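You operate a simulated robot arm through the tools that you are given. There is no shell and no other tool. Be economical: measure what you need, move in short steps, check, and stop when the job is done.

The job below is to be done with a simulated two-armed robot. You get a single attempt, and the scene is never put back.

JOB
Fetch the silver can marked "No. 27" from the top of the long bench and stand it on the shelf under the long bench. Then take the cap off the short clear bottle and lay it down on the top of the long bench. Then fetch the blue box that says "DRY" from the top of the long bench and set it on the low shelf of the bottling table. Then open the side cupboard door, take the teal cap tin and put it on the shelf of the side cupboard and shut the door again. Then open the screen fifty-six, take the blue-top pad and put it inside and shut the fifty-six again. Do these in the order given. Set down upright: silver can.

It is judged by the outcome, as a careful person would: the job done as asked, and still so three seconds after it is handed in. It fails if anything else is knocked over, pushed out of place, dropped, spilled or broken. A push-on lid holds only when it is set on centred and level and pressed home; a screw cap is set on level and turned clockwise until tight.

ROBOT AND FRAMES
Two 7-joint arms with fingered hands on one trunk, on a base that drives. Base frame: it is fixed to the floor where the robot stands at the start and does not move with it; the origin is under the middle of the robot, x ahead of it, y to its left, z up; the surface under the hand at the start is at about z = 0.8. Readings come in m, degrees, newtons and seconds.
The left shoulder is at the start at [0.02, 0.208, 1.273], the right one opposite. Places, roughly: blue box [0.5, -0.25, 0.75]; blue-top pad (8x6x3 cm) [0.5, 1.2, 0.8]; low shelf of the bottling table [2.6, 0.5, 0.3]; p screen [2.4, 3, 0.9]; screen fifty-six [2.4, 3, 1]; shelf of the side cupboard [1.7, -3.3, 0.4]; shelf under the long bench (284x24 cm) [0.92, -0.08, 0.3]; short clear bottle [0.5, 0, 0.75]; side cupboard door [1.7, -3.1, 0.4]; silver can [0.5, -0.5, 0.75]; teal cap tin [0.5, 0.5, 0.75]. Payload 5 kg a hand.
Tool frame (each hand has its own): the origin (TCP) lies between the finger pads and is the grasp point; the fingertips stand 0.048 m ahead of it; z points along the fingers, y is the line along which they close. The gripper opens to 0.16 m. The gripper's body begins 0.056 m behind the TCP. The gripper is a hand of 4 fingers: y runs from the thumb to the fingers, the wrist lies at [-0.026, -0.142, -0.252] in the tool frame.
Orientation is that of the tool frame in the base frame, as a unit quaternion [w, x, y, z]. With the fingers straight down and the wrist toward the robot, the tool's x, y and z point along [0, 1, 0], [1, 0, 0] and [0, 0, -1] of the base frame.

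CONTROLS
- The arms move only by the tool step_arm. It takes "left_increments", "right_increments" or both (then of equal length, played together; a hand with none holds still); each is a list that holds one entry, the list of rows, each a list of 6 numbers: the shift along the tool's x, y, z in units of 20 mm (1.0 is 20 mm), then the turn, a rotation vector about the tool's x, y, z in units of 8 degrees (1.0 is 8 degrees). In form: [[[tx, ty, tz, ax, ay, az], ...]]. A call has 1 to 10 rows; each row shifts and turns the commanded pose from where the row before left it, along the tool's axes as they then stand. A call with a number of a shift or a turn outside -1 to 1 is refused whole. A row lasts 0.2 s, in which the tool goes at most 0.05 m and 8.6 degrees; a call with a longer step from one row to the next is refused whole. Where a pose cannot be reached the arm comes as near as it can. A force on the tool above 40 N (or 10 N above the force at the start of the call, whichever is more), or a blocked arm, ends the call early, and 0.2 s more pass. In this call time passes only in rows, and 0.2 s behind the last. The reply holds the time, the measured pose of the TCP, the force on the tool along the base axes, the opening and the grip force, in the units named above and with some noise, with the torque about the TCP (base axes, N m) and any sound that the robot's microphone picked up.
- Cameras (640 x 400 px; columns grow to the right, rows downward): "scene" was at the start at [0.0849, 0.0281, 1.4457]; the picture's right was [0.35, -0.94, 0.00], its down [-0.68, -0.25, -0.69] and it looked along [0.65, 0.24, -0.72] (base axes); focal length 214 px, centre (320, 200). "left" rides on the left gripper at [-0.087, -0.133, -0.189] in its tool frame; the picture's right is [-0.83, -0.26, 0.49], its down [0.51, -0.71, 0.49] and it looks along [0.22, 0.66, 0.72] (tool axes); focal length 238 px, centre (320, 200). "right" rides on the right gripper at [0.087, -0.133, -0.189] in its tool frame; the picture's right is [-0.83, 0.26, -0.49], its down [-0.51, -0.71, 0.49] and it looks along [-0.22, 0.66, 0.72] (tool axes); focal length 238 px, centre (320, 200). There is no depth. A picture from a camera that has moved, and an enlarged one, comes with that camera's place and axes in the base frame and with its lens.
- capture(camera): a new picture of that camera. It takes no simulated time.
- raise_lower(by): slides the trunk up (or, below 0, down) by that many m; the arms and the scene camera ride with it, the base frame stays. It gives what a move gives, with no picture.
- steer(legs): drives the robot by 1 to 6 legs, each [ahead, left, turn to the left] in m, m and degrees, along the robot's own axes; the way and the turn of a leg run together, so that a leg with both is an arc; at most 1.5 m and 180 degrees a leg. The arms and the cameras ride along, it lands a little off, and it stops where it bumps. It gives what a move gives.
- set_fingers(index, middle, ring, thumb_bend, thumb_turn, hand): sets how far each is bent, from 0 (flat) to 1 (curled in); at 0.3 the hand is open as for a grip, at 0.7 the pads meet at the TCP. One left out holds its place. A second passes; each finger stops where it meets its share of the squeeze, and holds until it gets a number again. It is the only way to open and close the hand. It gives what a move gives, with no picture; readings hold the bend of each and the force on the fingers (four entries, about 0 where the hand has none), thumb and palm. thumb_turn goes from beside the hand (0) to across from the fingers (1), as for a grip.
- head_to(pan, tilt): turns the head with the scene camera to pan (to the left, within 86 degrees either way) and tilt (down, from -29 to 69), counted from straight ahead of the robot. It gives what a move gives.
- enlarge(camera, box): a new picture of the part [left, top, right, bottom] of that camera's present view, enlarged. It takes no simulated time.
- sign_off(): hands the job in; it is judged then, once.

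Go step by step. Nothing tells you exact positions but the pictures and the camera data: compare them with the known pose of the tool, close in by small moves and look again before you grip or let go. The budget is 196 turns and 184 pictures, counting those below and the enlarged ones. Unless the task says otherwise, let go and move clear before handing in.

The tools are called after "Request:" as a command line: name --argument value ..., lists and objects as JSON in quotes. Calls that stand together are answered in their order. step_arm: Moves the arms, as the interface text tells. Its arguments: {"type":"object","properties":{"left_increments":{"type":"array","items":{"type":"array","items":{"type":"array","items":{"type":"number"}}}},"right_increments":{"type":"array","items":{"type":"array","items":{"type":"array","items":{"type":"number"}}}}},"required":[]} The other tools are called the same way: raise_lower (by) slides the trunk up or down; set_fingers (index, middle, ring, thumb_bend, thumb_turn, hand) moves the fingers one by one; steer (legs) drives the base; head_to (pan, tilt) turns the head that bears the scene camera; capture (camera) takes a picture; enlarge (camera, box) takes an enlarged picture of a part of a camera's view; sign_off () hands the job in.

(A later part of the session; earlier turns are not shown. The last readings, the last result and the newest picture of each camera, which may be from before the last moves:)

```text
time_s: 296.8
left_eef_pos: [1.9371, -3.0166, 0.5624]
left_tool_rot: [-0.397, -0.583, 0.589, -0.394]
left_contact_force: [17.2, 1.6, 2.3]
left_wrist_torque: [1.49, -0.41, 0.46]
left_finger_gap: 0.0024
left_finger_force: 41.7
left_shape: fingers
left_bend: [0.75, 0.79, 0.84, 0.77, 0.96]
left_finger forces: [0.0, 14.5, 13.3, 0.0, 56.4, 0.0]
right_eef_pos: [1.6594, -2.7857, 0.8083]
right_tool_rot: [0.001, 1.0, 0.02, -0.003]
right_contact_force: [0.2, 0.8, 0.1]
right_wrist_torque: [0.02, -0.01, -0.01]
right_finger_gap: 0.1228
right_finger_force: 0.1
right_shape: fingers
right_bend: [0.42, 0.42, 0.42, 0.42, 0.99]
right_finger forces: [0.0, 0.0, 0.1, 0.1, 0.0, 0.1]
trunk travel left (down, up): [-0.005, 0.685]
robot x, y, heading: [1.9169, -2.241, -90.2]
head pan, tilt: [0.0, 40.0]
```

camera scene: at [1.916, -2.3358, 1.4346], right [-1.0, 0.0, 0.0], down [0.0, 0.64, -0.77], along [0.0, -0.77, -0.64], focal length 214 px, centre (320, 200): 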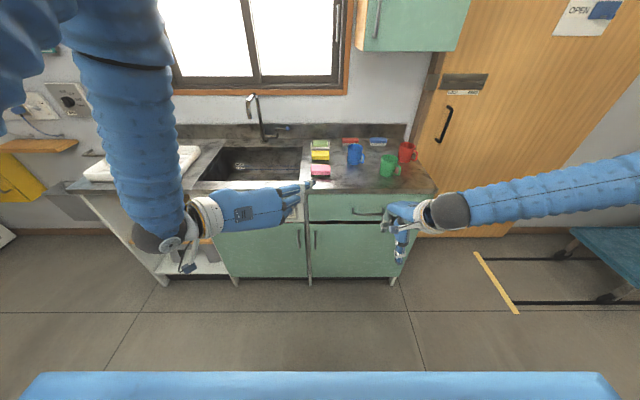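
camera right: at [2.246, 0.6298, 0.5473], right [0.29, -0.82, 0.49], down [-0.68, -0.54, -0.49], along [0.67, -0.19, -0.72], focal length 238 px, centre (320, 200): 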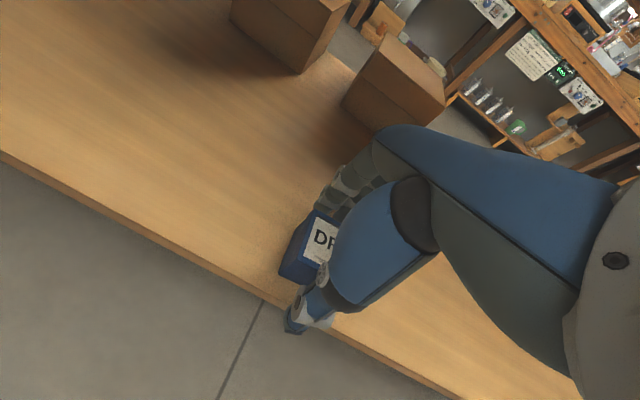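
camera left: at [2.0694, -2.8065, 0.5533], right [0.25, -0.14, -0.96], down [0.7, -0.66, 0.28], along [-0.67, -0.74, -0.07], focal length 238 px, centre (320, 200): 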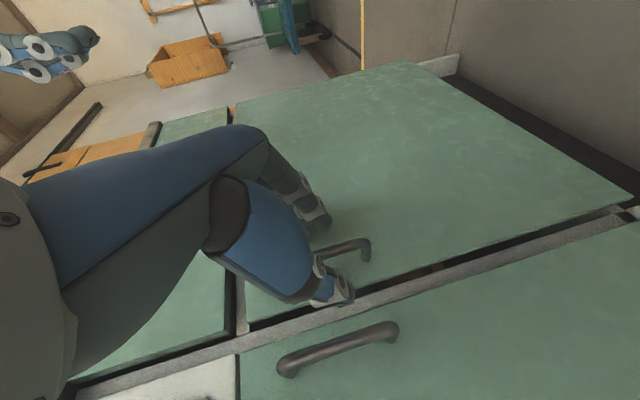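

Request:
enlarge --camera "left" --box '[240, 160, 440, 340]'

Request:
enlarge --camera "scene" --box '[290, 140, 370, 220]'

```text
2.22 times, centred on (340, 250) of left
camera zoom: at [2.0723, -2.8087, 0.5537], right [0.26, -0.14, -0.96], down [0.7, -0.65, 0.29], along [-0.66, -0.75, -0.07], focal length 530 px, centre (276, 89)
```

zoom: 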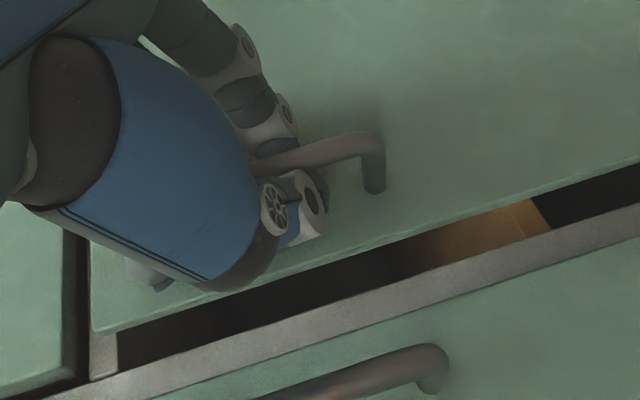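

```text
5.00 times, centred on (330, 180) of scene
camera zoom: at [1.9169, -2.3355, 1.1845], right [-1.0, 0.0, 0.0], down [0.0, 0.64, -0.77], along [0.0, -0.77, -0.64], focal length 1072 px, centre (270, 300)
```

zoom: 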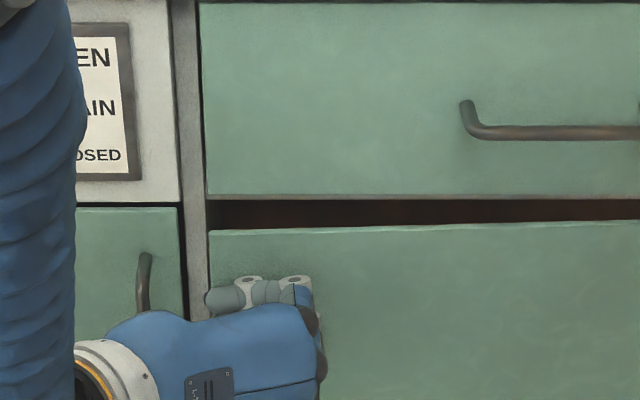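

The door is already ajar and the bar is gripped. Pull back along the arc.

Request:
step_arm --left_increments '[[[-0.37, 0.03, -0.93, 0, 0, 0], [-0.37, 0.06, -0.93, 0, 0, 0], [-0.37, 0.1, -0.93, 0, 0, 0], [-0.37, 0.14, -0.93, 0, 0, 0], [-0.37, 0.18, -0.93, 0, 0, 0], [-0.37, 0.22, -0.93, 0, 0, 0], [-0.37, 0.26, -0.93, 0, 0, 0], [-0.37, 0.3, -0.93, 0, 0, 0]]]'

Request:
capture --camera "scene"

```text
time_s: 298.5
left_eef_pos: [1.9046, -2.8643, 0.566]
left_tool_rot: [-0.405, -0.579, 0.589, -0.392]
left_contact_force: [-20.5, -10.4, -2.5]
left_wrist_torque: [0.21, -0.32, 0.09]
left_finger_gap: 0.0026
left_finger_force: 12.9
left_shape: fingers
left_bend: [0.77, 0.79, 0.85, 0.77, 0.97]
left_finger forces: [0.0, 22.0, 3.3, 0.1, 0.0, 0.0]
right_eef_pos: [1.6542, -2.7847, 0.8083]
right_tool_rot: [0.002, 1.0, 0.02, -0.002]
right_contact_force: [0.5, -0.9, 0.3]
right_wrist_torque: [0.03, -0.02, 0.0]
right_finger_gap: 0.1227
right_finger_force: 0.2
right_shape: fingers
right_bend: [0.42, 0.42, 0.42, 0.42, 0.99]
right_finger forces: [0.0, 0.0, 0.0, 0.1, 0.0, 0.1]
trunk travel left (down, up): [-0.005, 0.685]
robot x, y, heading: [1.9192, -2.2437, -90.5]
head pan, tilt: [0.0, 40.0]
stopped in row 8 (left hand): the force on the tool passed its limit at 41 N (the readings are from after the stop); the commanded pose is now the measured one
```

```text
77 pictures are left
camera scene: at [1.914, -2.3365, 1.1843], right [-1.0, 0.01, 0.0], down [0.0, 0.64, -0.77], along [0.0, -0.77, -0.64], focal length 214 px, centre (320, 200)
```

scene: 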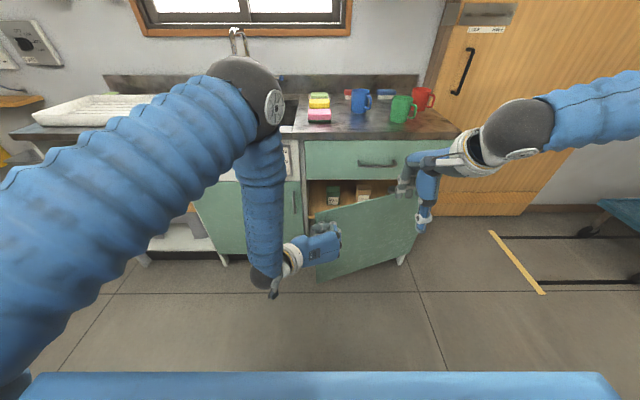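

The door is open about 25°. I'll release the handle, back off, move left past the door's edge and reach in behind it to push it further.

Request:
set_fingers --hand "left" --index 0.4 --middle 0.4 --ring 0.4 --thumb_bend 0.35

Request:
step_arm --left_increments '[[[-0.37, 0, -0.93, 0, 0, 0], [-0.37, 0, -0.93, 0, 0, 0], [-0.37, 0, -0.93, 0, 0, 0], [-0.37, 0, -0.93, 0, 0, 0], [0, -1, 0, 0, 0, 0], [0, -1, 0, 0, 0, 0], [0, -1, 0, 0, 0, 0], [0, -1, 0, 0, 0, 0], [0, -1, 0, 0, 0, 0], [0, -1, 0, 0, 0, 0]]]'

Request:
set_fingers --hand "left" --index 0.7 --middle 0.7 --ring 0.7 --thumb_bend 0.7

Request:
step_arm --left_increments '[[[0.37, 0, 0.93, 0, 0, 0], [0.37, 0, 0.93, 0, 0, 0], [0.37, 0, 0.93, 0, 0, 0], [0.37, 0, 0.93, 0, 0, 0], [0.37, 0, 0.93, 0, 0, 0], [0.37, 0, 0.93, 0, 0, 0], [0.37, 0, 0.93, 0, 0, 0]]]'

Request:
capture --camera "scene"

```text
time_s: 299.3
left_eef_pos: [1.9131, -2.8683, 0.5738]
left_tool_rot: [-0.409, -0.58, 0.582, -0.398]
left_contact_force: [9.6, 2.7, 22.7]
left_wrist_torque: [-0.7, 0.49, 0.57]
left_finger_gap: 0.141
left_finger_force: 21.9
left_shape: fingers
left_bend: [0.4, 0.4, 0.7, 0.35, 0.97]
left_finger forces: [0.0, 0.0, 44.1, 0.0, 0.0, 0.0]
right_eef_pos: [1.6582, -2.7841, 0.8081]
right_tool_rot: [0.002, 1.0, 0.021, -0.002]
right_contact_force: [0.0, -0.8, 0.0]
right_wrist_torque: [0.11, 0.02, 0.02]
right_finger_gap: 0.1226
right_finger_force: 0.1
right_shape: fingers
right_bend: [0.42, 0.42, 0.42, 0.42, 0.99]
right_finger forces: [0.0, 0.1, 0.0, 0.0, 0.0, 0.0]
trunk travel left (down, up): [-0.005, 0.685]
robot x, y, heading: [1.92, -2.2383, -90.2]
head pan, tilt: [0.0, 40.0]
stopped (left hand): the force on the tool passed its limit at 41 N (the readings are from after the stop); the commanded pose is now the measured one
```

```text
time_s: 300.7
left_eef_pos: [1.9359, -2.7867, 0.571]
left_tool_rot: [-0.412, -0.578, 0.586, -0.39]
left_contact_force: [-22.6, -14.0, -2.8]
left_wrist_torque: [0.27, 0.11, 0.54]
left_finger_gap: 0.159
left_finger_force: 17.2
left_shape: fingers
left_bend: [0.31, 0.37, 0.42, 0.35, 0.97]
left_finger forces: [15.0, 14.1, 5.2, 0.0, 0.0, 0.0]
right_eef_pos: [1.6525, -2.785, 0.808]
right_tool_rot: [0.002, 1.0, 0.019, -0.002]
right_contact_force: [0.3, 1.5, 0.1]
right_wrist_torque: [-0.02, -0.03, 0.02]
right_finger_gap: 0.1229
right_finger_force: 0.0
right_shape: fingers
right_bend: [0.42, 0.42, 0.42, 0.42, 0.99]
right_finger forces: [0.1, 0.1, 0.1, 0.1, 0.0, 0.0]
trunk travel left (down, up): [-0.005, 0.685]
robot x, y, heading: [1.9173, -2.2389, -90.4]
head pan, tilt: [0.0, 40.0]
stopped in row 7 (left hand): the force on the tool passed its limit at 45 N (the readings are from after the stop); the commanded pose is now the measured one
```

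```text
time_s: 301.7
left_eef_pos: [1.941, -2.7852, 0.5697]
left_tool_rot: [-0.411, -0.578, 0.586, -0.392]
left_contact_force: [-29.2, -17.6, 3.3]
left_wrist_torque: [0.16, 0.36, 0.19]
left_finger_gap: 0.0814
left_finger_force: 16.1
left_shape: fingers
left_bend: [0.35, 0.42, 0.7, 0.7, 0.97]
left_finger forces: [10.3, 21.3, 0.0, 0.0, 0.0, 0.0]
right_eef_pos: [1.6537, -2.7847, 0.8083]
right_tool_rot: [0.002, 1.0, 0.019, -0.003]
right_contact_force: [-0.6, -0.4, 0.4]
right_wrist_torque: [0.0, 0.0, 0.01]
right_finger_gap: 0.1228
right_finger_force: 0.1
right_shape: fingers
right_bend: [0.42, 0.42, 0.42, 0.42, 0.99]
right_finger forces: [0.0, 0.0, 0.1, 0.0, 0.1, 0.1]
trunk travel left (down, up): [-0.005, 0.685]
robot x, y, heading: [1.9173, -2.2381, -90.2]
head pan, tilt: [0.0, 40.0]
```

```text
time_s: 303.3
left_eef_pos: [1.9369, -2.9254, 0.571]
left_tool_rot: [-0.41, -0.579, 0.586, -0.392]
left_contact_force: [0.2, 0.6, -0.4]
left_wrist_torque: [-0.02, 0.01, 0.0]
left_finger_gap: 0.0668
left_finger_force: 0.1
left_shape: fingers
left_bend: [0.43, 0.47, 0.7, 0.7, 0.97]
left_finger forces: [0.1, 0.0, 0.0, 0.0, 0.1, 0.1]
right_eef_pos: [1.6553, -2.7846, 0.8087]
right_tool_rot: [0.002, 1.0, 0.019, -0.002]
right_contact_force: [-1.3, -0.2, -0.3]
right_wrist_torque: [0.0, 0.0, 0.0]
right_finger_gap: 0.1229
right_finger_force: 0.0
right_shape: fingers
right_bend: [0.42, 0.42, 0.42, 0.42, 0.99]
right_finger forces: [0.0, 0.0, 0.1, 0.1, 0.1, 0.1]
trunk travel left (down, up): [-0.005, 0.685]
robot x, y, heading: [1.9179, -2.2383, -90.5]
head pan, tilt: [0.0, 40.0]
```

```text
76 pictures are left
camera scene: at [1.9148, -2.3362, 1.1845], right [-1.0, 0.01, 0.0], down [0.0, 0.64, -0.77], along [0.0, -0.77, -0.64], focal length 214 px, centre (320, 200)
```

scene: 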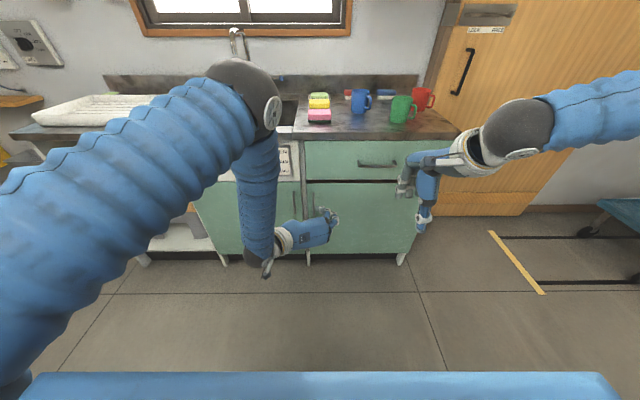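

The door swung shut again because the ring finger stayed hooked. I'll redo it with a light tip pinch instead of a wrap, step by step.

Request:
set_fingers --hand "left" --index 0.54 --middle 0.54 --ring 0.3 --thumb_bend 0.54

Request:
step_arm --left_increments '[[[0.25, 0, 0.87, 0, 0, 0], [0.25, 0, 0.87, 0, 0, 0], [0.25, 0, 0.87, 0, 0, 0], [0.25, 0, 0.87, 0, 0, 0]]]'

Request:
enlarge --camera "left" --box '[240, 160, 440, 340]'

```text
time_s: 304.3
left_eef_pos: [1.938, -2.9253, 0.571]
left_tool_rot: [-0.411, -0.578, 0.586, -0.391]
left_contact_force: [-1.0, 0.5, 0.1]
left_wrist_torque: [0.02, 0.0, 0.0]
left_finger_gap: 0.0752
left_finger_force: 0.0
left_shape: fingers
left_bend: [0.54, 0.54, 0.3, 0.54, 0.97]
left_finger forces: [0.1, 0.1, 0.0, 0.0, 0.0, 0.0]
right_eef_pos: [1.6557, -2.7842, 0.8094]
right_tool_rot: [0.002, 1.0, 0.018, -0.002]
right_contact_force: [0.5, 0.8, 0.5]
right_wrist_torque: [-0.01, 0.0, -0.02]
right_finger_gap: 0.1227
right_finger_force: 0.1
right_shape: fingers
right_bend: [0.42, 0.42, 0.42, 0.42, 0.99]
right_finger forces: [0.0, 0.1, 0.0, 0.1, 0.0, 0.1]
trunk travel left (down, up): [-0.005, 0.685]
robot x, y, heading: [1.9171, -2.2384, -90.3]
head pan, tilt: [0.0, 40.0]
```

```text
time_s: 305.3
left_eef_pos: [1.9365, -2.9977, 0.5657]
left_tool_rot: [-0.411, -0.578, 0.586, -0.392]
left_contact_force: [-0.1, -0.1, 0.2]
left_wrist_torque: [-0.02, 0.02, 0.0]
left_finger_gap: 0.0752
left_finger_force: 0.0
left_shape: fingers
left_bend: [0.54, 0.54, 0.3, 0.54, 0.97]
left_finger forces: [0.0, 0.1, 0.0, 0.0, 0.1, 0.0]
right_eef_pos: [1.6543, -2.7846, 0.8078]
right_tool_rot: [0.002, 1.0, 0.018, -0.003]
right_contact_force: [-0.5, 0.0, -1.0]
right_wrist_torque: [0.01, 0.03, -0.02]
right_finger_gap: 0.1229
right_finger_force: 0.0
right_shape: fingers
right_bend: [0.42, 0.42, 0.42, 0.42, 0.99]
right_finger forces: [0.0, 0.0, 0.0, 0.0, 0.0, 0.0]
trunk travel left (down, up): [-0.005, 0.685]
robot x, y, heading: [1.9153, -2.2409, -90.2]
head pan, tilt: [0.0, 40.0]
```

```text
2.22 times, centred on (340, 250) of left
camera zoom: at [2.073, -2.7933, 0.55], right [0.24, -0.16, -0.96], down [0.7, -0.66, 0.29], along [-0.67, -0.74, -0.04], focal length 530 px, centre (276, 89)
```

zoom: 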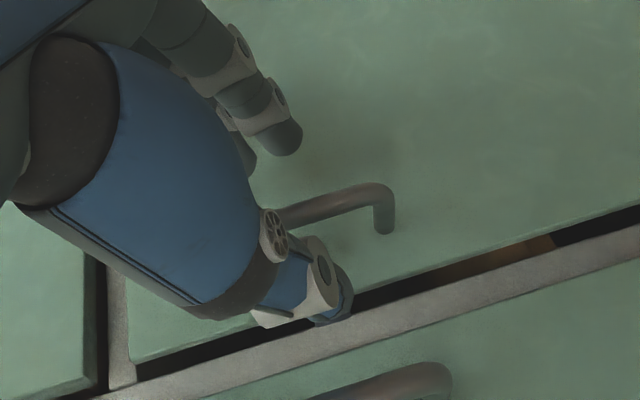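

Request:
set_fingers --hand "left" --index 0.73 --middle 0.73 --thumb_bend 0.73

Request:
step_arm --left_increments '[[[-0.37, 0.03, -0.93, 0, 0, 0], [-0.37, 0.06, -0.93, 0, 0, 0], [-0.37, 0.1, -0.93, 0, 0, 0], [-0.37, 0.14, -0.93, 0, 0, 0], [-0.37, 0.18, -0.93, 0, 0, 0], [-0.37, 0.22, -0.93, 0, 0, 0], [-0.37, 0.26, -0.93, 0, 0, 0], [-0.37, 0.3, -0.93, 0, 0, 0]]]'

Request:
capture --camera "left"

```text
time_s: 306.3
left_eef_pos: [1.9363, -2.9994, 0.5648]
left_tool_rot: [-0.41, -0.579, 0.586, -0.391]
left_contact_force: [-0.2, -0.6, -0.8]
left_wrist_torque: [0.16, -0.26, 0.05]
left_finger_gap: 0.0122
left_finger_force: 13.9
left_shape: fingers
left_bend: [0.72, 0.71, 0.3, 0.69, 0.97]
left_finger forces: [5.1, 7.4, 0.1, 0.0, 14.3, 0.1]
right_eef_pos: [1.6537, -2.7842, 0.8073]
right_tool_rot: [0.001, 1.0, 0.019, -0.003]
right_contact_force: [-1.1, -0.2, 0.8]
right_wrist_torque: [0.01, 0.01, -0.01]
right_finger_gap: 0.1227
right_finger_force: 0.0
right_shape: fingers
right_bend: [0.42, 0.42, 0.42, 0.42, 0.99]
right_finger forces: [0.0, 0.0, 0.0, 0.0, 0.0, 0.0]
trunk travel left (down, up): [-0.005, 0.685]
robot x, y, heading: [1.9151, -2.2398, -90.6]
head pan, tilt: [0.0, 40.0]
```

```text
time_s: 308.1
left_eef_pos: [1.9201, -2.8362, 0.5635]
left_tool_rot: [-0.407, -0.58, 0.586, -0.394]
left_contact_force: [-0.3, 0.0, -0.2]
left_wrist_torque: [0.04, 0.02, 0.0]
left_finger_gap: 0.0056
left_finger_force: 0.0
left_shape: fingers
left_bend: [0.72, 0.73, 0.3, 0.72, 0.97]
left_finger forces: [0.0, 0.0, 0.1, 0.0, 0.0, 0.0]
right_eef_pos: [1.6571, -2.7856, 0.8081]
right_tool_rot: [0.002, 1.0, 0.022, -0.003]
right_contact_force: [1.1, 0.3, -0.3]
right_wrist_torque: [0.01, -0.02, 0.03]
right_finger_gap: 0.123
right_finger_force: 0.1
right_shape: fingers
right_bend: [0.42, 0.42, 0.42, 0.42, 0.99]
right_finger forces: [0.0, 0.0, 0.1, 0.0, 0.0, 0.0]
trunk travel left (down, up): [-0.005, 0.685]
robot x, y, heading: [1.9167, -2.2405, -90.1]
head pan, tilt: [0.0, 40.0]
```

```text
74 pictures are left
camera left: at [2.0554, -2.6315, 0.5486], right [0.24, -0.16, -0.96], down [0.7, -0.65, 0.29], along [-0.67, -0.74, -0.05], focal length 238 px, centre (320, 200)
```

left: 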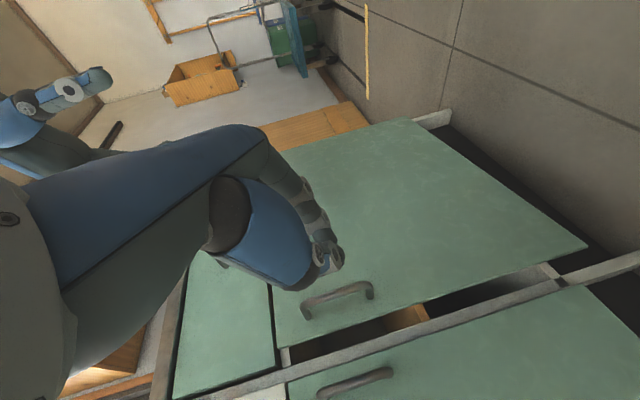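

The pinch slipped, leaving the door a little ajar. I'll grip deeper with index, middle and thumb only (no ring) and pull again.

Request:
set_fingers --hand "left" --index 0.52 --middle 0.52 --ring 0.2 --thumb_bend 0.52

Request:
step_arm --left_increments '[[[0.37, -0.05, 0.93, 0, 0, 0], [0.37, -0.05, 0.93, 0, 0, 0], [0.37, -0.05, 0.93, 0, 0, 0], [0.37, -0.05, 0.93, 0, 0, 0], [0.37, -0.05, 0.93, 0, 0, 0], [0.37, -0.05, 0.93, 0, 0, 0], [0.2, 0, 0.5, 0, 0, 0]]]'

Request:
set_fingers --hand "left" --index 0.82 --middle 0.82 --thumb_bend 0.8

Request:
capture --camera "left"

```text
time_s: 309.1
left_eef_pos: [1.9139, -2.8376, 0.5637]
left_tool_rot: [-0.412, -0.578, 0.586, -0.392]
left_contact_force: [-0.2, -0.3, -0.2]
left_wrist_torque: [0.02, 0.04, -0.01]
left_finger_gap: 0.083
left_finger_force: 0.1
left_shape: fingers
left_bend: [0.52, 0.52, 0.2, 0.52, 0.97]
left_finger forces: [0.0, 0.0, 0.0, 0.1, 0.0, 0.0]
right_eef_pos: [1.6548, -2.7844, 0.8092]
right_tool_rot: [0.001, 1.0, 0.019, -0.003]
right_contact_force: [-0.2, 0.5, 0.3]
right_wrist_torque: [0.02, -0.01, 0.04]
right_finger_gap: 0.1229
right_finger_force: 0.1
right_shape: fingers
right_bend: [0.42, 0.42, 0.42, 0.42, 0.99]
right_finger forces: [0.1, 0.0, 0.0, 0.0, 0.1, 0.0]
trunk travel left (down, up): [-0.005, 0.685]
robot x, y, heading: [1.9149, -2.2399, -90.3]
head pan, tilt: [0.0, 40.0]
```

```text
time_s: 310.7
left_eef_pos: [1.9163, -2.967, 0.5644]
left_tool_rot: [-0.41, -0.578, 0.586, -0.392]
left_contact_force: [-0.7, -0.3, 0.9]
left_wrist_torque: [-0.04, -0.01, 0.01]
left_finger_gap: 0.0827
left_finger_force: 0.0
left_shape: fingers
left_bend: [0.52, 0.52, 0.2, 0.52, 0.97]
left_finger forces: [0.0, 0.0, 0.0, 0.0, 0.1, 0.0]
right_eef_pos: [1.6559, -2.7843, 0.8083]
right_tool_rot: [0.002, 1.0, 0.019, -0.003]
right_contact_force: [0.1, 0.1, -0.3]
right_wrist_torque: [-0.03, 0.0, 0.02]
right_finger_gap: 0.1229
right_finger_force: 0.0
right_shape: fingers
right_bend: [0.42, 0.42, 0.42, 0.42, 0.99]
right_finger forces: [0.1, 0.0, 0.0, 0.1, 0.1, 0.0]
trunk travel left (down, up): [-0.005, 0.685]
robot x, y, heading: [1.9166, -2.243, -90.1]
head pan, tilt: [0.0, 40.0]
```

```text
time_s: 311.7
left_eef_pos: [1.9167, -2.9669, 0.5654]
left_tool_rot: [-0.411, -0.578, 0.586, -0.392]
left_contact_force: [0.4, -0.1, -0.7]
left_wrist_torque: [0.01, 0.02, 0.02]
left_finger_gap: 0.0049
left_finger_force: 0.1
left_shape: fingers
left_bend: [0.76, 0.82, 0.2, 0.76, 0.97]
left_finger forces: [0.0, 0.1, 0.0, 0.0, 0.0, 0.1]
right_eef_pos: [1.6545, -2.7843, 0.8084]
right_tool_rot: [0.003, 1.0, 0.019, -0.002]
right_contact_force: [-0.2, -0.2, -0.2]
right_wrist_torque: [0.0, 0.0, 0.04]
right_finger_gap: 0.1226
right_finger_force: 0.0
right_shape: fingers
right_bend: [0.42, 0.42, 0.42, 0.42, 0.99]
right_finger forces: [0.0, 0.0, 0.0, 0.0, 0.0, 0.0]
trunk travel left (down, up): [-0.005, 0.685]
robot x, y, heading: [1.9168, -2.2409, -90.5]
head pan, tilt: [0.0, 40.0]
```

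```text
73 pictures are left
camera left: at [2.054, -2.7629, 0.5501], right [0.24, -0.16, -0.96], down [0.7, -0.66, 0.29], along [-0.67, -0.74, -0.04], focal length 238 px, centre (320, 200)
```

left: 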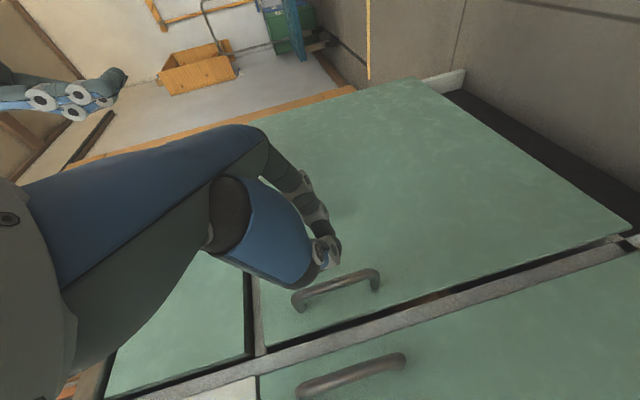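

Missed: the bar is at about (1.945, -3.045). Correct and retry.

Request:
set_fingers --hand "left" --index 0.52 --middle 0.52 --thumb_bend 0.52

Request:
step_arm --left_increments '[[[0, -0.65, 0, 0, 0, 0], [0, -0.65, 0, 0, 0, 0], [0.37, 0, 0.93, 0, 0, 0], [0.37, 0, 0.93, 0, 0, 0], [0.1, 0, 0.25, 0, 0, 0]]]'

Request:
set_fingers --hand "left" --index 0.82 --middle 0.82 --thumb_bend 0.8

```text
time_s: 312.7
left_eef_pos: [1.9172, -2.9679, 0.5659]
left_tool_rot: [-0.411, -0.578, 0.586, -0.392]
left_contact_force: [-0.2, -0.7, 0.3]
left_wrist_torque: [0.0, -0.01, 0.01]
left_finger_gap: 0.0828
left_finger_force: 0.1
left_shape: fingers
left_bend: [0.52, 0.52, 0.2, 0.52, 0.97]
left_finger forces: [0.0, 0.0, 0.1, 0.0, 0.0, 0.1]
right_eef_pos: [1.6557, -2.7844, 0.8079]
right_tool_rot: [0.001, 1.0, 0.019, -0.002]
right_contact_force: [0.2, -0.4, 0.5]
right_wrist_torque: [-0.02, 0.0, -0.03]
right_finger_gap: 0.1228
right_finger_force: 0.1
right_shape: fingers
right_bend: [0.42, 0.42, 0.42, 0.42, 0.99]
right_finger forces: [0.1, 0.1, 0.1, 0.0, 0.0, 0.0]
trunk travel left (down, up): [-0.005, 0.685]
robot x, y, heading: [1.9175, -2.2418, -90.5]
head pan, tilt: [0.0, 40.0]
```

```text
time_s: 313.9
left_eef_pos: [1.9415, -3.0147, 0.5653]
left_tool_rot: [-0.41, -0.578, 0.587, -0.391]
left_contact_force: [-0.8, 0.1, -0.5]
left_wrist_torque: [-0.04, 0.01, -0.01]
left_finger_gap: 0.0829
left_finger_force: 0.1
left_shape: fingers
left_bend: [0.52, 0.52, 0.2, 0.52, 0.97]
left_finger forces: [0.0, 0.1, 0.0, 0.0, 0.0, 0.1]
right_eef_pos: [1.654, -2.7842, 0.8082]
right_tool_rot: [0.001, 1.0, 0.019, -0.002]
right_contact_force: [0.4, -0.4, -0.2]
right_wrist_torque: [-0.01, 0.01, 0.05]
right_finger_gap: 0.1228
right_finger_force: 0.0
right_shape: fingers
right_bend: [0.42, 0.42, 0.42, 0.42, 0.99]
right_finger forces: [0.0, 0.0, 0.1, 0.1, 0.0, 0.0]
trunk travel left (down, up): [-0.005, 0.685]
robot x, y, heading: [1.9161, -2.2408, -90.4]
head pan, tilt: [0.0, 40.0]
```

```text
time_s: 314.9
left_eef_pos: [1.942, -3.015, 0.5643]
left_tool_rot: [-0.41, -0.579, 0.586, -0.392]
left_contact_force: [6.4, 2.0, -3.1]
left_wrist_torque: [0.03, 0.21, -0.66]
left_finger_gap: 0.0026
left_finger_force: 12.0
left_shape: fingers
left_bend: [0.75, 0.79, 0.19, 0.76, 0.97]
left_finger forces: [0.1, 16.3, 7.7, 0.0, 0.0, 0.0]
right_eef_pos: [1.6565, -2.7855, 0.8076]
right_tool_rot: [0.002, 1.0, 0.019, -0.002]
right_contact_force: [-0.9, 0.1, -0.4]
right_wrist_torque: [0.0, 0.03, 0.02]
right_finger_gap: 0.1228
right_finger_force: 0.0
right_shape: fingers
right_bend: [0.42, 0.42, 0.42, 0.42, 0.99]
right_finger forces: [0.0, 0.1, 0.0, 0.1, 0.1, 0.0]
trunk travel left (down, up): [-0.005, 0.685]
robot x, y, heading: [1.9198, -2.2402, -90.1]
head pan, tilt: [0.0, 40.0]
```

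Hooked as in the first success. Pull.

Request:
step_arm --left_increments '[[[-0.37, 0.03, -0.93, 0, 0, 0], [-0.37, 0.06, -0.93, 0, 0, 0], [-0.37, 0.12, -0.93, 0, 0, 0], [-0.37, 0.18, -0.93, 0, 0, 0], [-0.37, 0.26, -0.93, 0, 0, 0], [-0.37, 0.36, -0.93, 0, 0, 0], [-0.37, 0.42, -0.93, 0, 0, 0], [-0.37, 0.48, -0.93, 0, 0, 0]]]'

Request:
capture --camera "left"

```text
time_s: 316.7
left_eef_pos: [1.9066, -2.8535, 0.5646]
left_tool_rot: [-0.411, -0.578, 0.586, -0.392]
left_contact_force: [-15.9, -8.5, -4.0]
left_wrist_torque: [0.25, -0.29, 0.2]
left_finger_gap: 0.0032
left_finger_force: 9.0
left_shape: fingers
left_bend: [0.76, 0.81, 0.2, 0.78, 0.97]
left_finger forces: [0.0, 18.0, 0.0, 0.0, 0.0, 0.0]
right_eef_pos: [1.6548, -2.7842, 0.8077]
right_tool_rot: [0.002, 1.0, 0.02, -0.001]
right_contact_force: [0.4, 0.5, -0.3]
right_wrist_torque: [-0.01, -0.04, -0.01]
right_finger_gap: 0.1229
right_finger_force: 0.1
right_shape: fingers
right_bend: [0.42, 0.42, 0.42, 0.42, 0.99]
right_finger forces: [0.0, 0.0, 0.0, 0.0, 0.0, 0.0]
trunk travel left (down, up): [-0.005, 0.685]
robot x, y, heading: [1.9167, -2.2381, -90.1]
head pan, tilt: [0.0, 40.0]
```

```text
72 pictures are left
camera left: at [2.0439, -2.6487, 0.5496], right [0.24, -0.16, -0.96], down [0.7, -0.66, 0.29], along [-0.67, -0.74, -0.04], focal length 238 px, centre (320, 200)
```

left: 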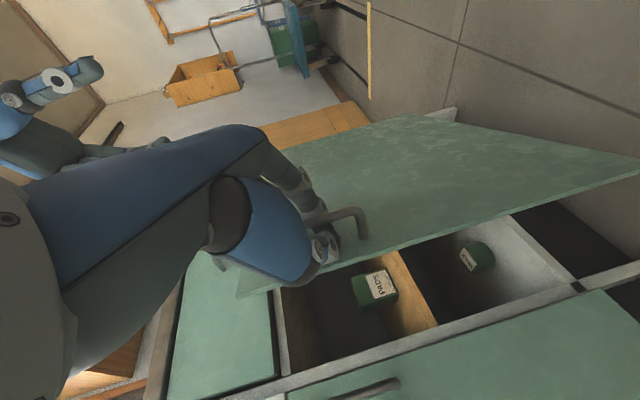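

The door is open ~22° and hooked. I'll drive the robot in an arc about the hinge so the door follows.

Request:
steer --legs '[[-0.087, -0.15, 10], [-0.087, -0.15, 10], [-0.087, -0.15, 10]]'

Request:
capture --camera "scene"

```text
time_s: 320.3
left_eef_pos: [1.7176, -2.6366, 0.5646]
left_tool_rot: [0.296, 0.709, -0.418, 0.484]
left_contact_force: [-8.7, -12.0, -3.2]
left_wrist_torque: [0.23, -0.2, 0.15]
left_finger_gap: 0.0032
left_finger_force: 7.4
left_shape: fingers
left_bend: [0.77, 0.81, 0.2, 0.78, 0.97]
left_finger forces: [0.1, 14.6, 0.0, 0.0, 0.1, 0.1]
right_eef_pos: [1.465, -2.703, 0.8086]
right_tool_rot: [0.002, 0.961, 0.276, -0.001]
right_contact_force: [-1.2, -0.5, -0.4]
right_wrist_torque: [0.01, -0.03, 0.01]
right_finger_gap: 0.1229
right_finger_force: 0.1
right_shape: fingers
right_bend: [0.42, 0.42, 0.42, 0.42, 0.99]
right_finger forces: [0.1, 0.1, 0.1, 0.0, 0.0, 0.0]
trunk travel left (down, up): [-0.005, 0.685]
robot x, y, heading: [1.4204, -2.0976, -60.7]
head pan, tilt: [0.0, 40.0]
```

```text
71 pictures are left
camera scene: at [1.4679, -2.1834, 1.1845], right [-0.87, -0.49, 0.0], down [-0.32, 0.56, -0.77], along [0.38, -0.67, -0.64], focal length 214 px, centre (320, 200)
```

scene: 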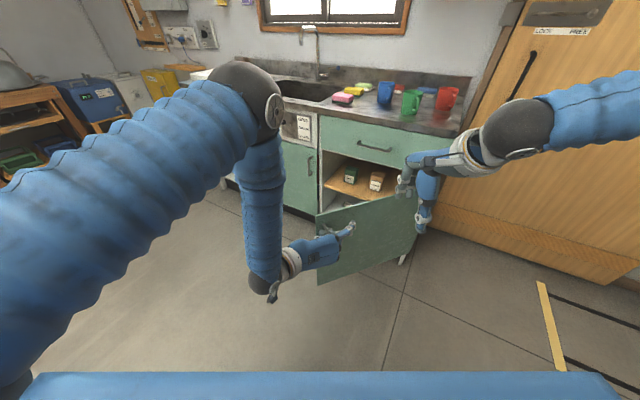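

Works beautifully. Continue about 38° more.

Request:
steer --legs '[[-0.087, -0.15, 10], [-0.087, -0.15, 10], [-0.087, -0.15, 10], [-0.08, -0.135, 9]]'

Request:
capture --camera "scene"

```text
time_s: 324.9
left_eef_pos: [1.3569, -2.5477, 0.5652]
left_tool_rot: [0.118, 0.808, -0.158, 0.555]
left_contact_force: [1.6, -14.0, -2.8]
left_wrist_torque: [0.3, 0.05, 0.13]
left_finger_gap: 0.0031
left_finger_force: 6.9
left_shape: fingers
left_bend: [0.77, 0.81, 0.2, 0.78, 0.97]
left_finger forces: [0.1, 13.8, 0.0, 0.0, 0.0, 0.0]
right_eef_pos: [1.2026, -2.757, 0.8086]
right_tool_rot: [0.002, 0.815, 0.58, 0.0]
right_contact_force: [-0.1, 0.1, 0.7]
right_wrist_torque: [0.02, -0.02, 0.02]
right_finger_gap: 0.1227
right_finger_force: 0.0
right_shape: fingers
right_bend: [0.42, 0.42, 0.42, 0.42, 0.99]
right_finger forces: [0.0, 0.1, 0.0, 0.0, 0.0, 0.0]
trunk travel left (down, up): [-0.005, 0.685]
robot x, y, heading: [0.7903, -2.3137, -21.7]
head pan, tilt: [0.0, 40.0]
```

```text
70 pictures are left
camera scene: at [0.8785, -2.351, 1.1845], right [-0.37, -0.93, 0.0], down [-0.6, 0.24, -0.77], along [0.71, -0.28, -0.64], focal length 214 px, centre (320, 200)
```

scene: 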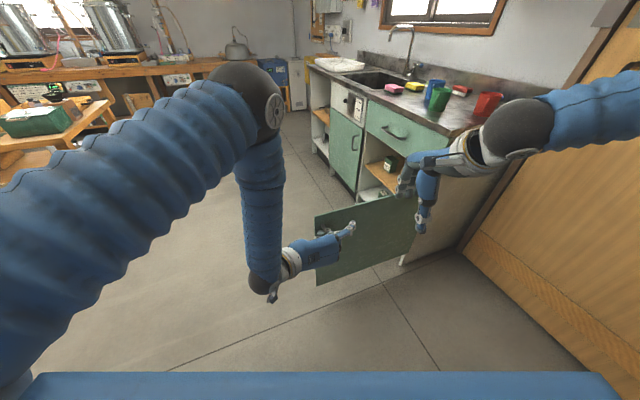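

The door is open ~90°. Now release the handle and withdraw.

Request:
set_fingers --hand "left" --index 0.4 --middle 0.4 --thumb_bend 0.4

Request:
step_arm --left_increments '[[[-0.37, 0, -0.93, 0, 0, 0], [-0.37, 0, -0.93, 0, 0, 0], [-0.37, 0, -0.93, 0, 0, 0], [-0.37, 0, -0.93, 0, 0, 0]]]'

Request:
capture --camera "scene"

```text
time_s: 325.9
left_eef_pos: [1.3584, -2.5462, 0.5649]
left_tool_rot: [0.118, 0.807, -0.158, 0.556]
left_contact_force: [1.1, -0.1, 0.0]
left_wrist_torque: [0.01, 0.01, 0.01]
left_finger_gap: 0.1306
left_finger_force: 0.2
left_shape: fingers
left_bend: [0.4, 0.4, 0.2, 0.4, 0.97]
left_finger forces: [0.0, 0.0, 0.0, 0.0, 0.0, 0.0]
right_eef_pos: [1.2024, -2.7564, 0.8084]
right_tool_rot: [0.003, 0.815, 0.579, -0.001]
right_contact_force: [0.5, -0.2, 0.3]
right_wrist_torque: [0.02, -0.04, 0.02]
right_finger_gap: 0.1226
right_finger_force: 0.1
right_shape: fingers
right_bend: [0.42, 0.42, 0.42, 0.42, 0.99]
right_finger forces: [0.0, 0.0, 0.0, 0.0, 0.0, 0.0]
trunk travel left (down, up): [-0.005, 0.685]
robot x, y, heading: [0.789, -2.3129, -21.8]
head pan, tilt: [0.0, 40.0]
```

```text
time_s: 326.9
left_eef_pos: [1.2838, -2.5159, 0.5638]
left_tool_rot: [0.118, 0.808, -0.157, 0.555]
left_contact_force: [0.2, -0.1, 0.3]
left_wrist_torque: [0.01, -0.02, -0.01]
left_finger_gap: 0.1309
left_finger_force: 0.2
left_shape: fingers
left_bend: [0.4, 0.4, 0.2, 0.4, 0.97]
left_finger forces: [0.1, 0.0, 0.0, 0.0, 0.0, 0.0]
right_eef_pos: [1.2029, -2.7577, 0.8083]
right_tool_rot: [0.003, 0.815, 0.579, -0.001]
right_contact_force: [0.8, -0.5, -0.1]
right_wrist_torque: [0.0, -0.01, 0.05]
right_finger_gap: 0.1226
right_finger_force: 0.0
right_shape: fingers
right_bend: [0.42, 0.42, 0.42, 0.42, 0.99]
right_finger forces: [0.0, 0.0, 0.0, 0.0, 0.0, 0.0]
trunk travel left (down, up): [-0.005, 0.685]
robot x, y, heading: [0.7906, -2.313, -21.8]
head pan, tilt: [0.0, 40.0]
```

```text
69 pictures are left
camera scene: at [0.8786, -2.3502, 1.1845], right [-0.37, -0.93, 0.0], down [-0.6, 0.24, -0.77], along [0.71, -0.28, -0.64], focal length 214 px, centre (320, 200)
```

scene: 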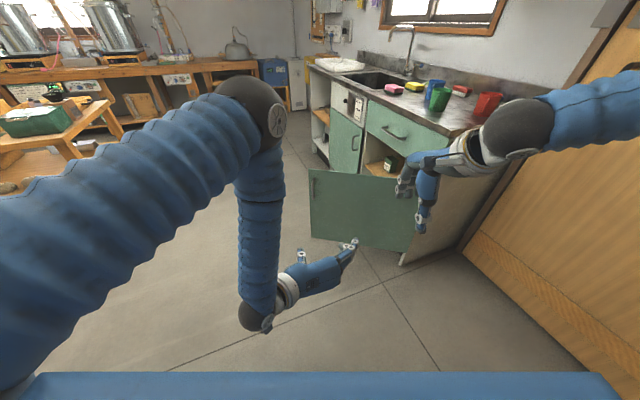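

Released; the door stays open. Now fetch the teal tin: drive back to the bench front.

Request:
steer --legs '[[-0.25, 0, 0], [0, 0, 21.8], [-0.92, 0, 0], [0, 1.3, 0], [0, 1.25, 0]]'

Request:
raise_lower --by 0.3

Request:
head_to --pan 0 --tilt 50

Request:
capture --camera "scene"

```text
time_s: 346.5
left_eef_pos: [0.2248, 0.3357, 0.564]
left_tool_rot: [0.019, 0.823, -0.014, 0.567]
left_contact_force: [1.1, 0.1, -0.8]
left_wrist_torque: [-0.02, 0.03, 0.04]
left_finger_gap: 0.1307
left_finger_force: 0.0
left_shape: fingers
left_bend: [0.4, 0.4, 0.2, 0.4, 0.97]
left_finger forces: [0.1, 0.1, 0.0, 0.0, 0.0, 0.0]
right_eef_pos: [0.2312, 0.0825, 0.8087]
right_tool_rot: [0.002, 0.701, 0.713, -0.001]
right_contact_force: [-1.0, 0.5, -0.5]
right_wrist_torque: [0.01, -0.03, 0.02]
right_finger_gap: 0.1229
right_finger_force: 0.1
right_shape: fingers
right_bend: [0.42, 0.42, 0.42, 0.42, 0.99]
right_finger forces: [0.1, 0.1, 0.0, 0.1, 0.1, 0.0]
trunk travel left (down, up): [-0.005, 0.685]
robot x, y, heading: [-0.3076, 0.3528, -1.2]
head pan, tilt: [0.0, 40.0]
```

```text
time_s: 349.5
left_eef_pos: [0.2249, 0.3358, 0.8623]
left_tool_rot: [0.019, 0.823, -0.014, 0.567]
left_contact_force: [0.4, 0.0, 0.8]
left_wrist_torque: [0.0, 0.0, 0.02]
left_finger_gap: 0.1305
left_finger_force: 0.1
left_shape: fingers
left_bend: [0.4, 0.4, 0.2, 0.4, 0.97]
left_finger forces: [0.1, 0.0, 0.0, 0.0, 0.0, 0.0]
right_eef_pos: [0.232, 0.0831, 1.1078]
right_tool_rot: [0.004, 0.7, 0.714, 0.0]
right_contact_force: [-0.6, 0.0, -0.1]
right_wrist_torque: [0.0, -0.02, 0.04]
right_finger_gap: 0.1227
right_finger_force: 0.0
right_shape: fingers
right_bend: [0.42, 0.42, 0.42, 0.42, 0.99]
right_finger forces: [0.1, 0.0, 0.0, 0.0, 0.1, 0.0]
trunk travel left (down, up): [-0.305, 0.385]
robot x, y, heading: [-0.308, 0.354, -1.5]
head pan, tilt: [0.0, 40.0]
```

```text
time_s: 350.2
left_eef_pos: [0.2248, 0.3366, 0.8632]
left_tool_rot: [0.018, 0.823, -0.013, 0.567]
left_contact_force: [-0.5, -0.4, -1.0]
left_wrist_torque: [0.0, 0.02, 0.0]
left_finger_gap: 0.1309
left_finger_force: 0.0
left_shape: fingers
left_bend: [0.4, 0.4, 0.2, 0.4, 0.97]
left_finger forces: [0.0, 0.0, 0.1, 0.0, 0.0, 0.0]
right_eef_pos: [0.2324, 0.0819, 1.1074]
right_tool_rot: [0.003, 0.701, 0.714, -0.001]
right_contact_force: [-0.2, 0.1, -0.1]
right_wrist_torque: [0.02, -0.01, -0.01]
right_finger_gap: 0.1227
right_finger_force: 0.1
right_shape: fingers
right_bend: [0.42, 0.42, 0.42, 0.42, 0.99]
right_finger forces: [0.0, 0.0, 0.0, 0.1, 0.1, 0.0]
trunk travel left (down, up): [-0.305, 0.385]
robot x, y, heading: [-0.304, 0.3552, -1.5]
head pan, tilt: [0.0, 50.0]
```

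```text
68 pictures are left
camera scene: at [-0.2203, 0.3522, 1.4704], right [-0.03, -1.0, 0.0], down [-0.77, 0.02, -0.64], along [0.64, -0.02, -0.77], focal length 214 px, centre (320, 200)
```

scene: 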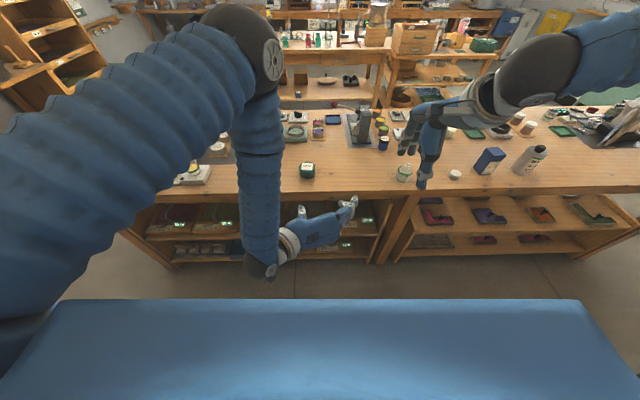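

Request:
enlarge --camera "scene" --box '[270, 140, 350, 210]'

```text
5.71 times, centred on (310, 175) of scene
camera zoom: at [-0.2203, 0.3522, 1.4704], right [-0.03, -1.0, 0.0], down [-0.77, 0.02, -0.64], along [0.64, -0.02, -0.77], focal length 1226 px, centre (377, 343)
```

zoom: 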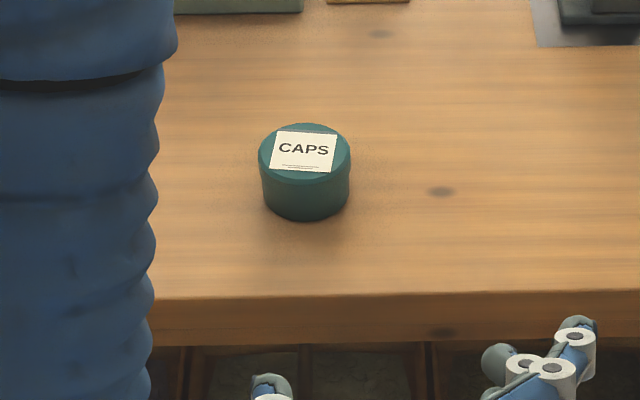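

Tin at about (0.494, 0.387), 7 cm wide and 4 cm high. I'll approach with the left hand as with the bottle.

Request:
step_arm --left_increments '[[[0.35, -0.51, 0.95, 0, 0, 0], [0.35, -0.51, 0.95, 0, 0, 0], [0.35, -0.51, 0.95, 0, 0, 0], [0.35, -0.51, 0.95, 0, 0, 0], [0.35, -0.51, 0.95, 0, 0, 0], [0.35, -0.51, 0.95, 0, 0, 0], [0.25, 0, 0.98, 0, 0, 0], [0.25, 0, 0.98, 0, 0, 0]]]'

Request:
enlarge --camera "scene" --box '[250, 130, 370, 220]'

Request:
capture --camera "left"

```text
time_s: 352.0
left_eef_pos: [0.3903, 0.389, 0.8564]
left_tool_rot: [0.019, 0.824, -0.013, 0.567]
left_contact_force: [0.1, 0.3, -1.7]
left_wrist_torque: [-0.01, -0.03, 0.0]
left_finger_gap: 0.131
left_finger_force: 0.0
left_shape: fingers
left_bend: [0.4, 0.4, 0.2, 0.4, 0.97]
left_finger forces: [0.0, 0.0, 0.0, 0.0, 0.0, 0.0]
right_eef_pos: [0.232, 0.0814, 1.1085]
right_tool_rot: [0.004, 0.701, 0.713, 0.0]
right_contact_force: [-0.2, 0.0, 0.2]
right_wrist_torque: [0.05, 0.07, -0.02]
right_finger_gap: 0.1229
right_finger_force: 0.0
right_shape: fingers
right_bend: [0.42, 0.42, 0.42, 0.42, 0.99]
right_finger forces: [0.1, 0.1, 0.0, 0.0, 0.1, 0.0]
trunk travel left (down, up): [-0.305, 0.385]
robot x, y, heading: [-0.3066, 0.3511, -1.5]
head pan, tilt: [0.0, 50.0]
```

```text
4.44 times, centred on (310, 175) of scene
camera zoom: at [-0.2198, 0.3523, 1.4703], right [-0.03, -1.0, 0.0], down [-0.77, 0.02, -0.64], along [0.64, -0.02, -0.77], focal length 953 px, centre (364, 311)
```

zoom: 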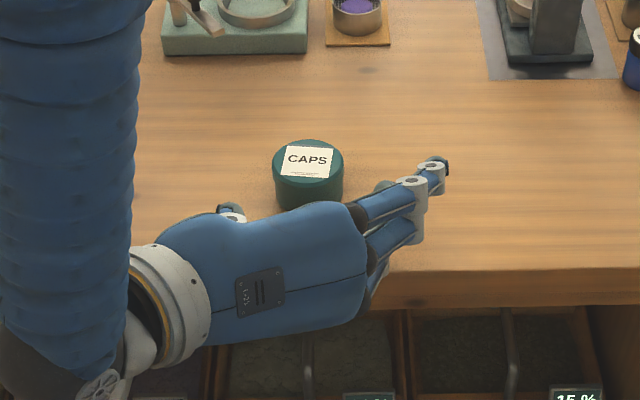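

```text
65 pictures are left
camera left: at [0.1892, 0.5317, 0.8416], right [0.17, 0.24, -0.96], down [0.67, 0.69, 0.29], along [0.72, -0.69, -0.04], focal length 238 px, centre (320, 200)
```

left: 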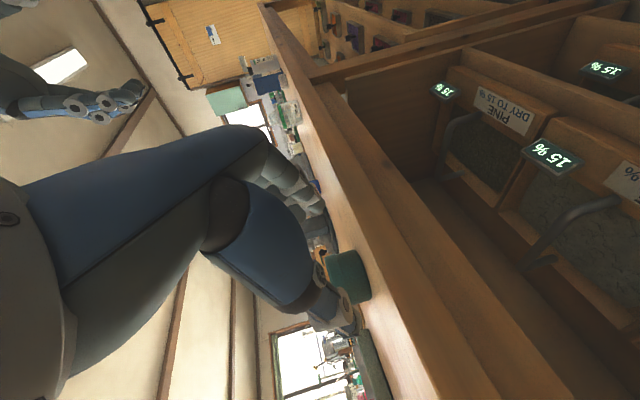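

Request:
step_arm --left_increments '[[[0.21, 0, 0.99, 0, 0, 0], [0.21, 0, 0.99, 0, 0, 0], [0.21, 0, 0.99, 0, 0, 0], [0.21, 0, 0.99, 0, 0, 0]]]'

Request:
set_fingers --hand "left" --index 0.75 --middle 0.75 --thumb_bend 0.75

Request:
enlarge --camera "scene" --box '[250, 130, 370, 220]'

```text
time_s: 353.0
left_eef_pos: [0.469, 0.3867, 0.8455]
left_tool_rot: [0.019, 0.823, -0.014, 0.567]
left_contact_force: [0.9, 0.3, -0.4]
left_wrist_torque: [0.01, -0.07, -0.01]
left_finger_gap: 0.1309
left_finger_force: 0.1
left_shape: fingers
left_bend: [0.4, 0.4, 0.2, 0.4, 0.97]
left_finger forces: [0.0, 0.1, 0.1, 0.1, 0.1, 0.0]
right_eef_pos: [0.2324, 0.0806, 1.1082]
right_tool_rot: [0.003, 0.7, 0.714, -0.001]
right_contact_force: [0.5, -0.7, -0.1]
right_wrist_torque: [-0.02, 0.05, 0.0]
right_finger_gap: 0.1228
right_finger_force: 0.1
right_shape: fingers
right_bend: [0.42, 0.42, 0.42, 0.42, 0.99]
right_finger forces: [0.0, 0.0, 0.1, 0.0, 0.1, 0.0]
trunk travel left (down, up): [-0.305, 0.385]
robot x, y, heading: [-0.3069, 0.3565, -1.5]
head pan, tilt: [0.0, 50.0]
```

```text
time_s: 354.0
left_eef_pos: [0.4701, 0.3863, 0.8477]
left_tool_rot: [0.018, 0.823, -0.013, 0.568]
left_contact_force: [3.1, 1.7, 11.7]
left_wrist_torque: [-0.14, -0.49, 0.08]
left_finger_gap: 0.0756
left_finger_force: 25.5
left_shape: fingers
left_bend: [0.54, 0.61, 0.2, 0.57, 0.97]
left_finger forces: [12.0, 16.1, 0.1, 0.1, 22.3, 0.0]
right_eef_pos: [0.2313, 0.0818, 1.1083]
right_tool_rot: [0.003, 0.7, 0.714, -0.001]
right_contact_force: [-0.2, 0.2, -0.2]
right_wrist_torque: [0.02, 0.01, 0.01]
right_finger_gap: 0.1228
right_finger_force: 0.0
right_shape: fingers
right_bend: [0.42, 0.42, 0.42, 0.42, 0.99]
right_finger forces: [0.0, 0.0, 0.0, 0.1, 0.1, 0.0]
trunk travel left (down, up): [-0.305, 0.385]
robot x, y, heading: [-0.3076, 0.3525, -1.7]
head pan, tilt: [0.0, 50.0]
```

```text
4.44 times, centred on (310, 175) of scene
camera zoom: at [-0.2209, 0.3523, 1.4704], right [-0.03, -1.0, 0.0], down [-0.77, 0.02, -0.64], along [0.64, -0.02, -0.77], focal length 953 px, centre (364, 311)
```

zoom: 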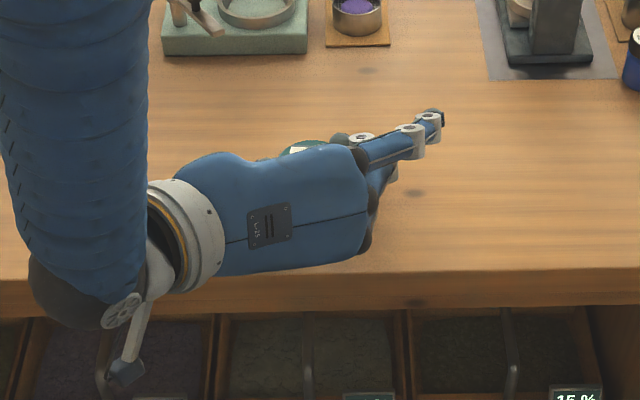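

Request:
step_arm --left_increments '[[[0.5, 0, -0.19, 0, 0, 0], [0.93, 0, -0.355, 0, 0, 0], [0.93, 0, -0.355, 0, 0, 0], [0.93, 0, -0.355, 0, 0, 0], [0.93, 0, -0.355, 0, 0, 0]]]'

Request:
capture --camera "left"

Request:
enlarge --camera "scene" --box '[250, 110, 370, 200]'

```text
time_s: 355.2
left_eef_pos: [0.4698, 0.3874, 0.9339]
left_tool_rot: [0.019, 0.823, -0.014, 0.567]
left_contact_force: [-1.0, 0.4, -2.0]
left_wrist_torque: [0.02, -0.12, 0.05]
left_finger_gap: 0.0755
left_finger_force: 17.3
left_shape: fingers
left_bend: [0.53, 0.63, 0.2, 0.58, 0.96]
left_finger forces: [15.4, 2.8, 0.0, 0.1, 17.0, 0.0]
right_eef_pos: [0.2311, 0.0826, 1.1079]
right_tool_rot: [0.004, 0.701, 0.714, 0.0]
right_contact_force: [-1.1, -0.2, 0.5]
right_wrist_torque: [0.0, 0.0, 0.0]
right_finger_gap: 0.1228
right_finger_force: 0.0
right_shape: fingers
right_bend: [0.42, 0.42, 0.42, 0.42, 0.99]
right_finger forces: [0.1, 0.0, 0.0, 0.0, 0.0, 0.0]
trunk travel left (down, up): [-0.305, 0.385]
robot x, y, heading: [-0.3073, 0.349, -1.4]
head pan, tilt: [0.0, 50.0]
```

```text
63 pictures are left
camera left: at [0.2681, 0.53, 0.9191], right [0.17, 0.24, -0.96], down [0.67, 0.68, 0.29], along [0.72, -0.69, -0.04], focal length 238 px, centre (320, 200)
```

left: 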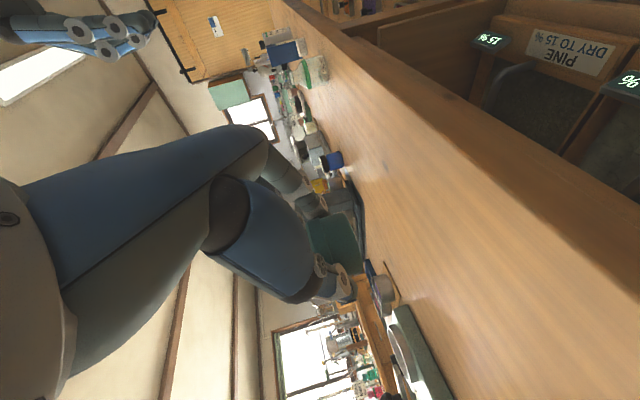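

```text
4.44 times, centred on (310, 155) of scene
camera zoom: at [-0.2205, 0.3521, 1.4703], right [-0.03, -1.0, 0.0], down [-0.77, 0.02, -0.64], along [0.64, -0.02, -0.77], focal length 953 px, centre (364, 400)
```

zoom: 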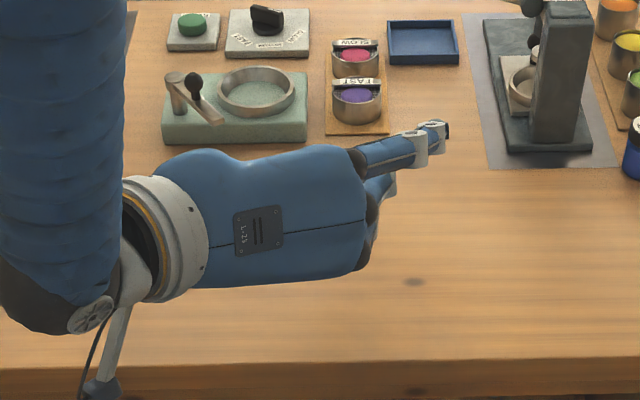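

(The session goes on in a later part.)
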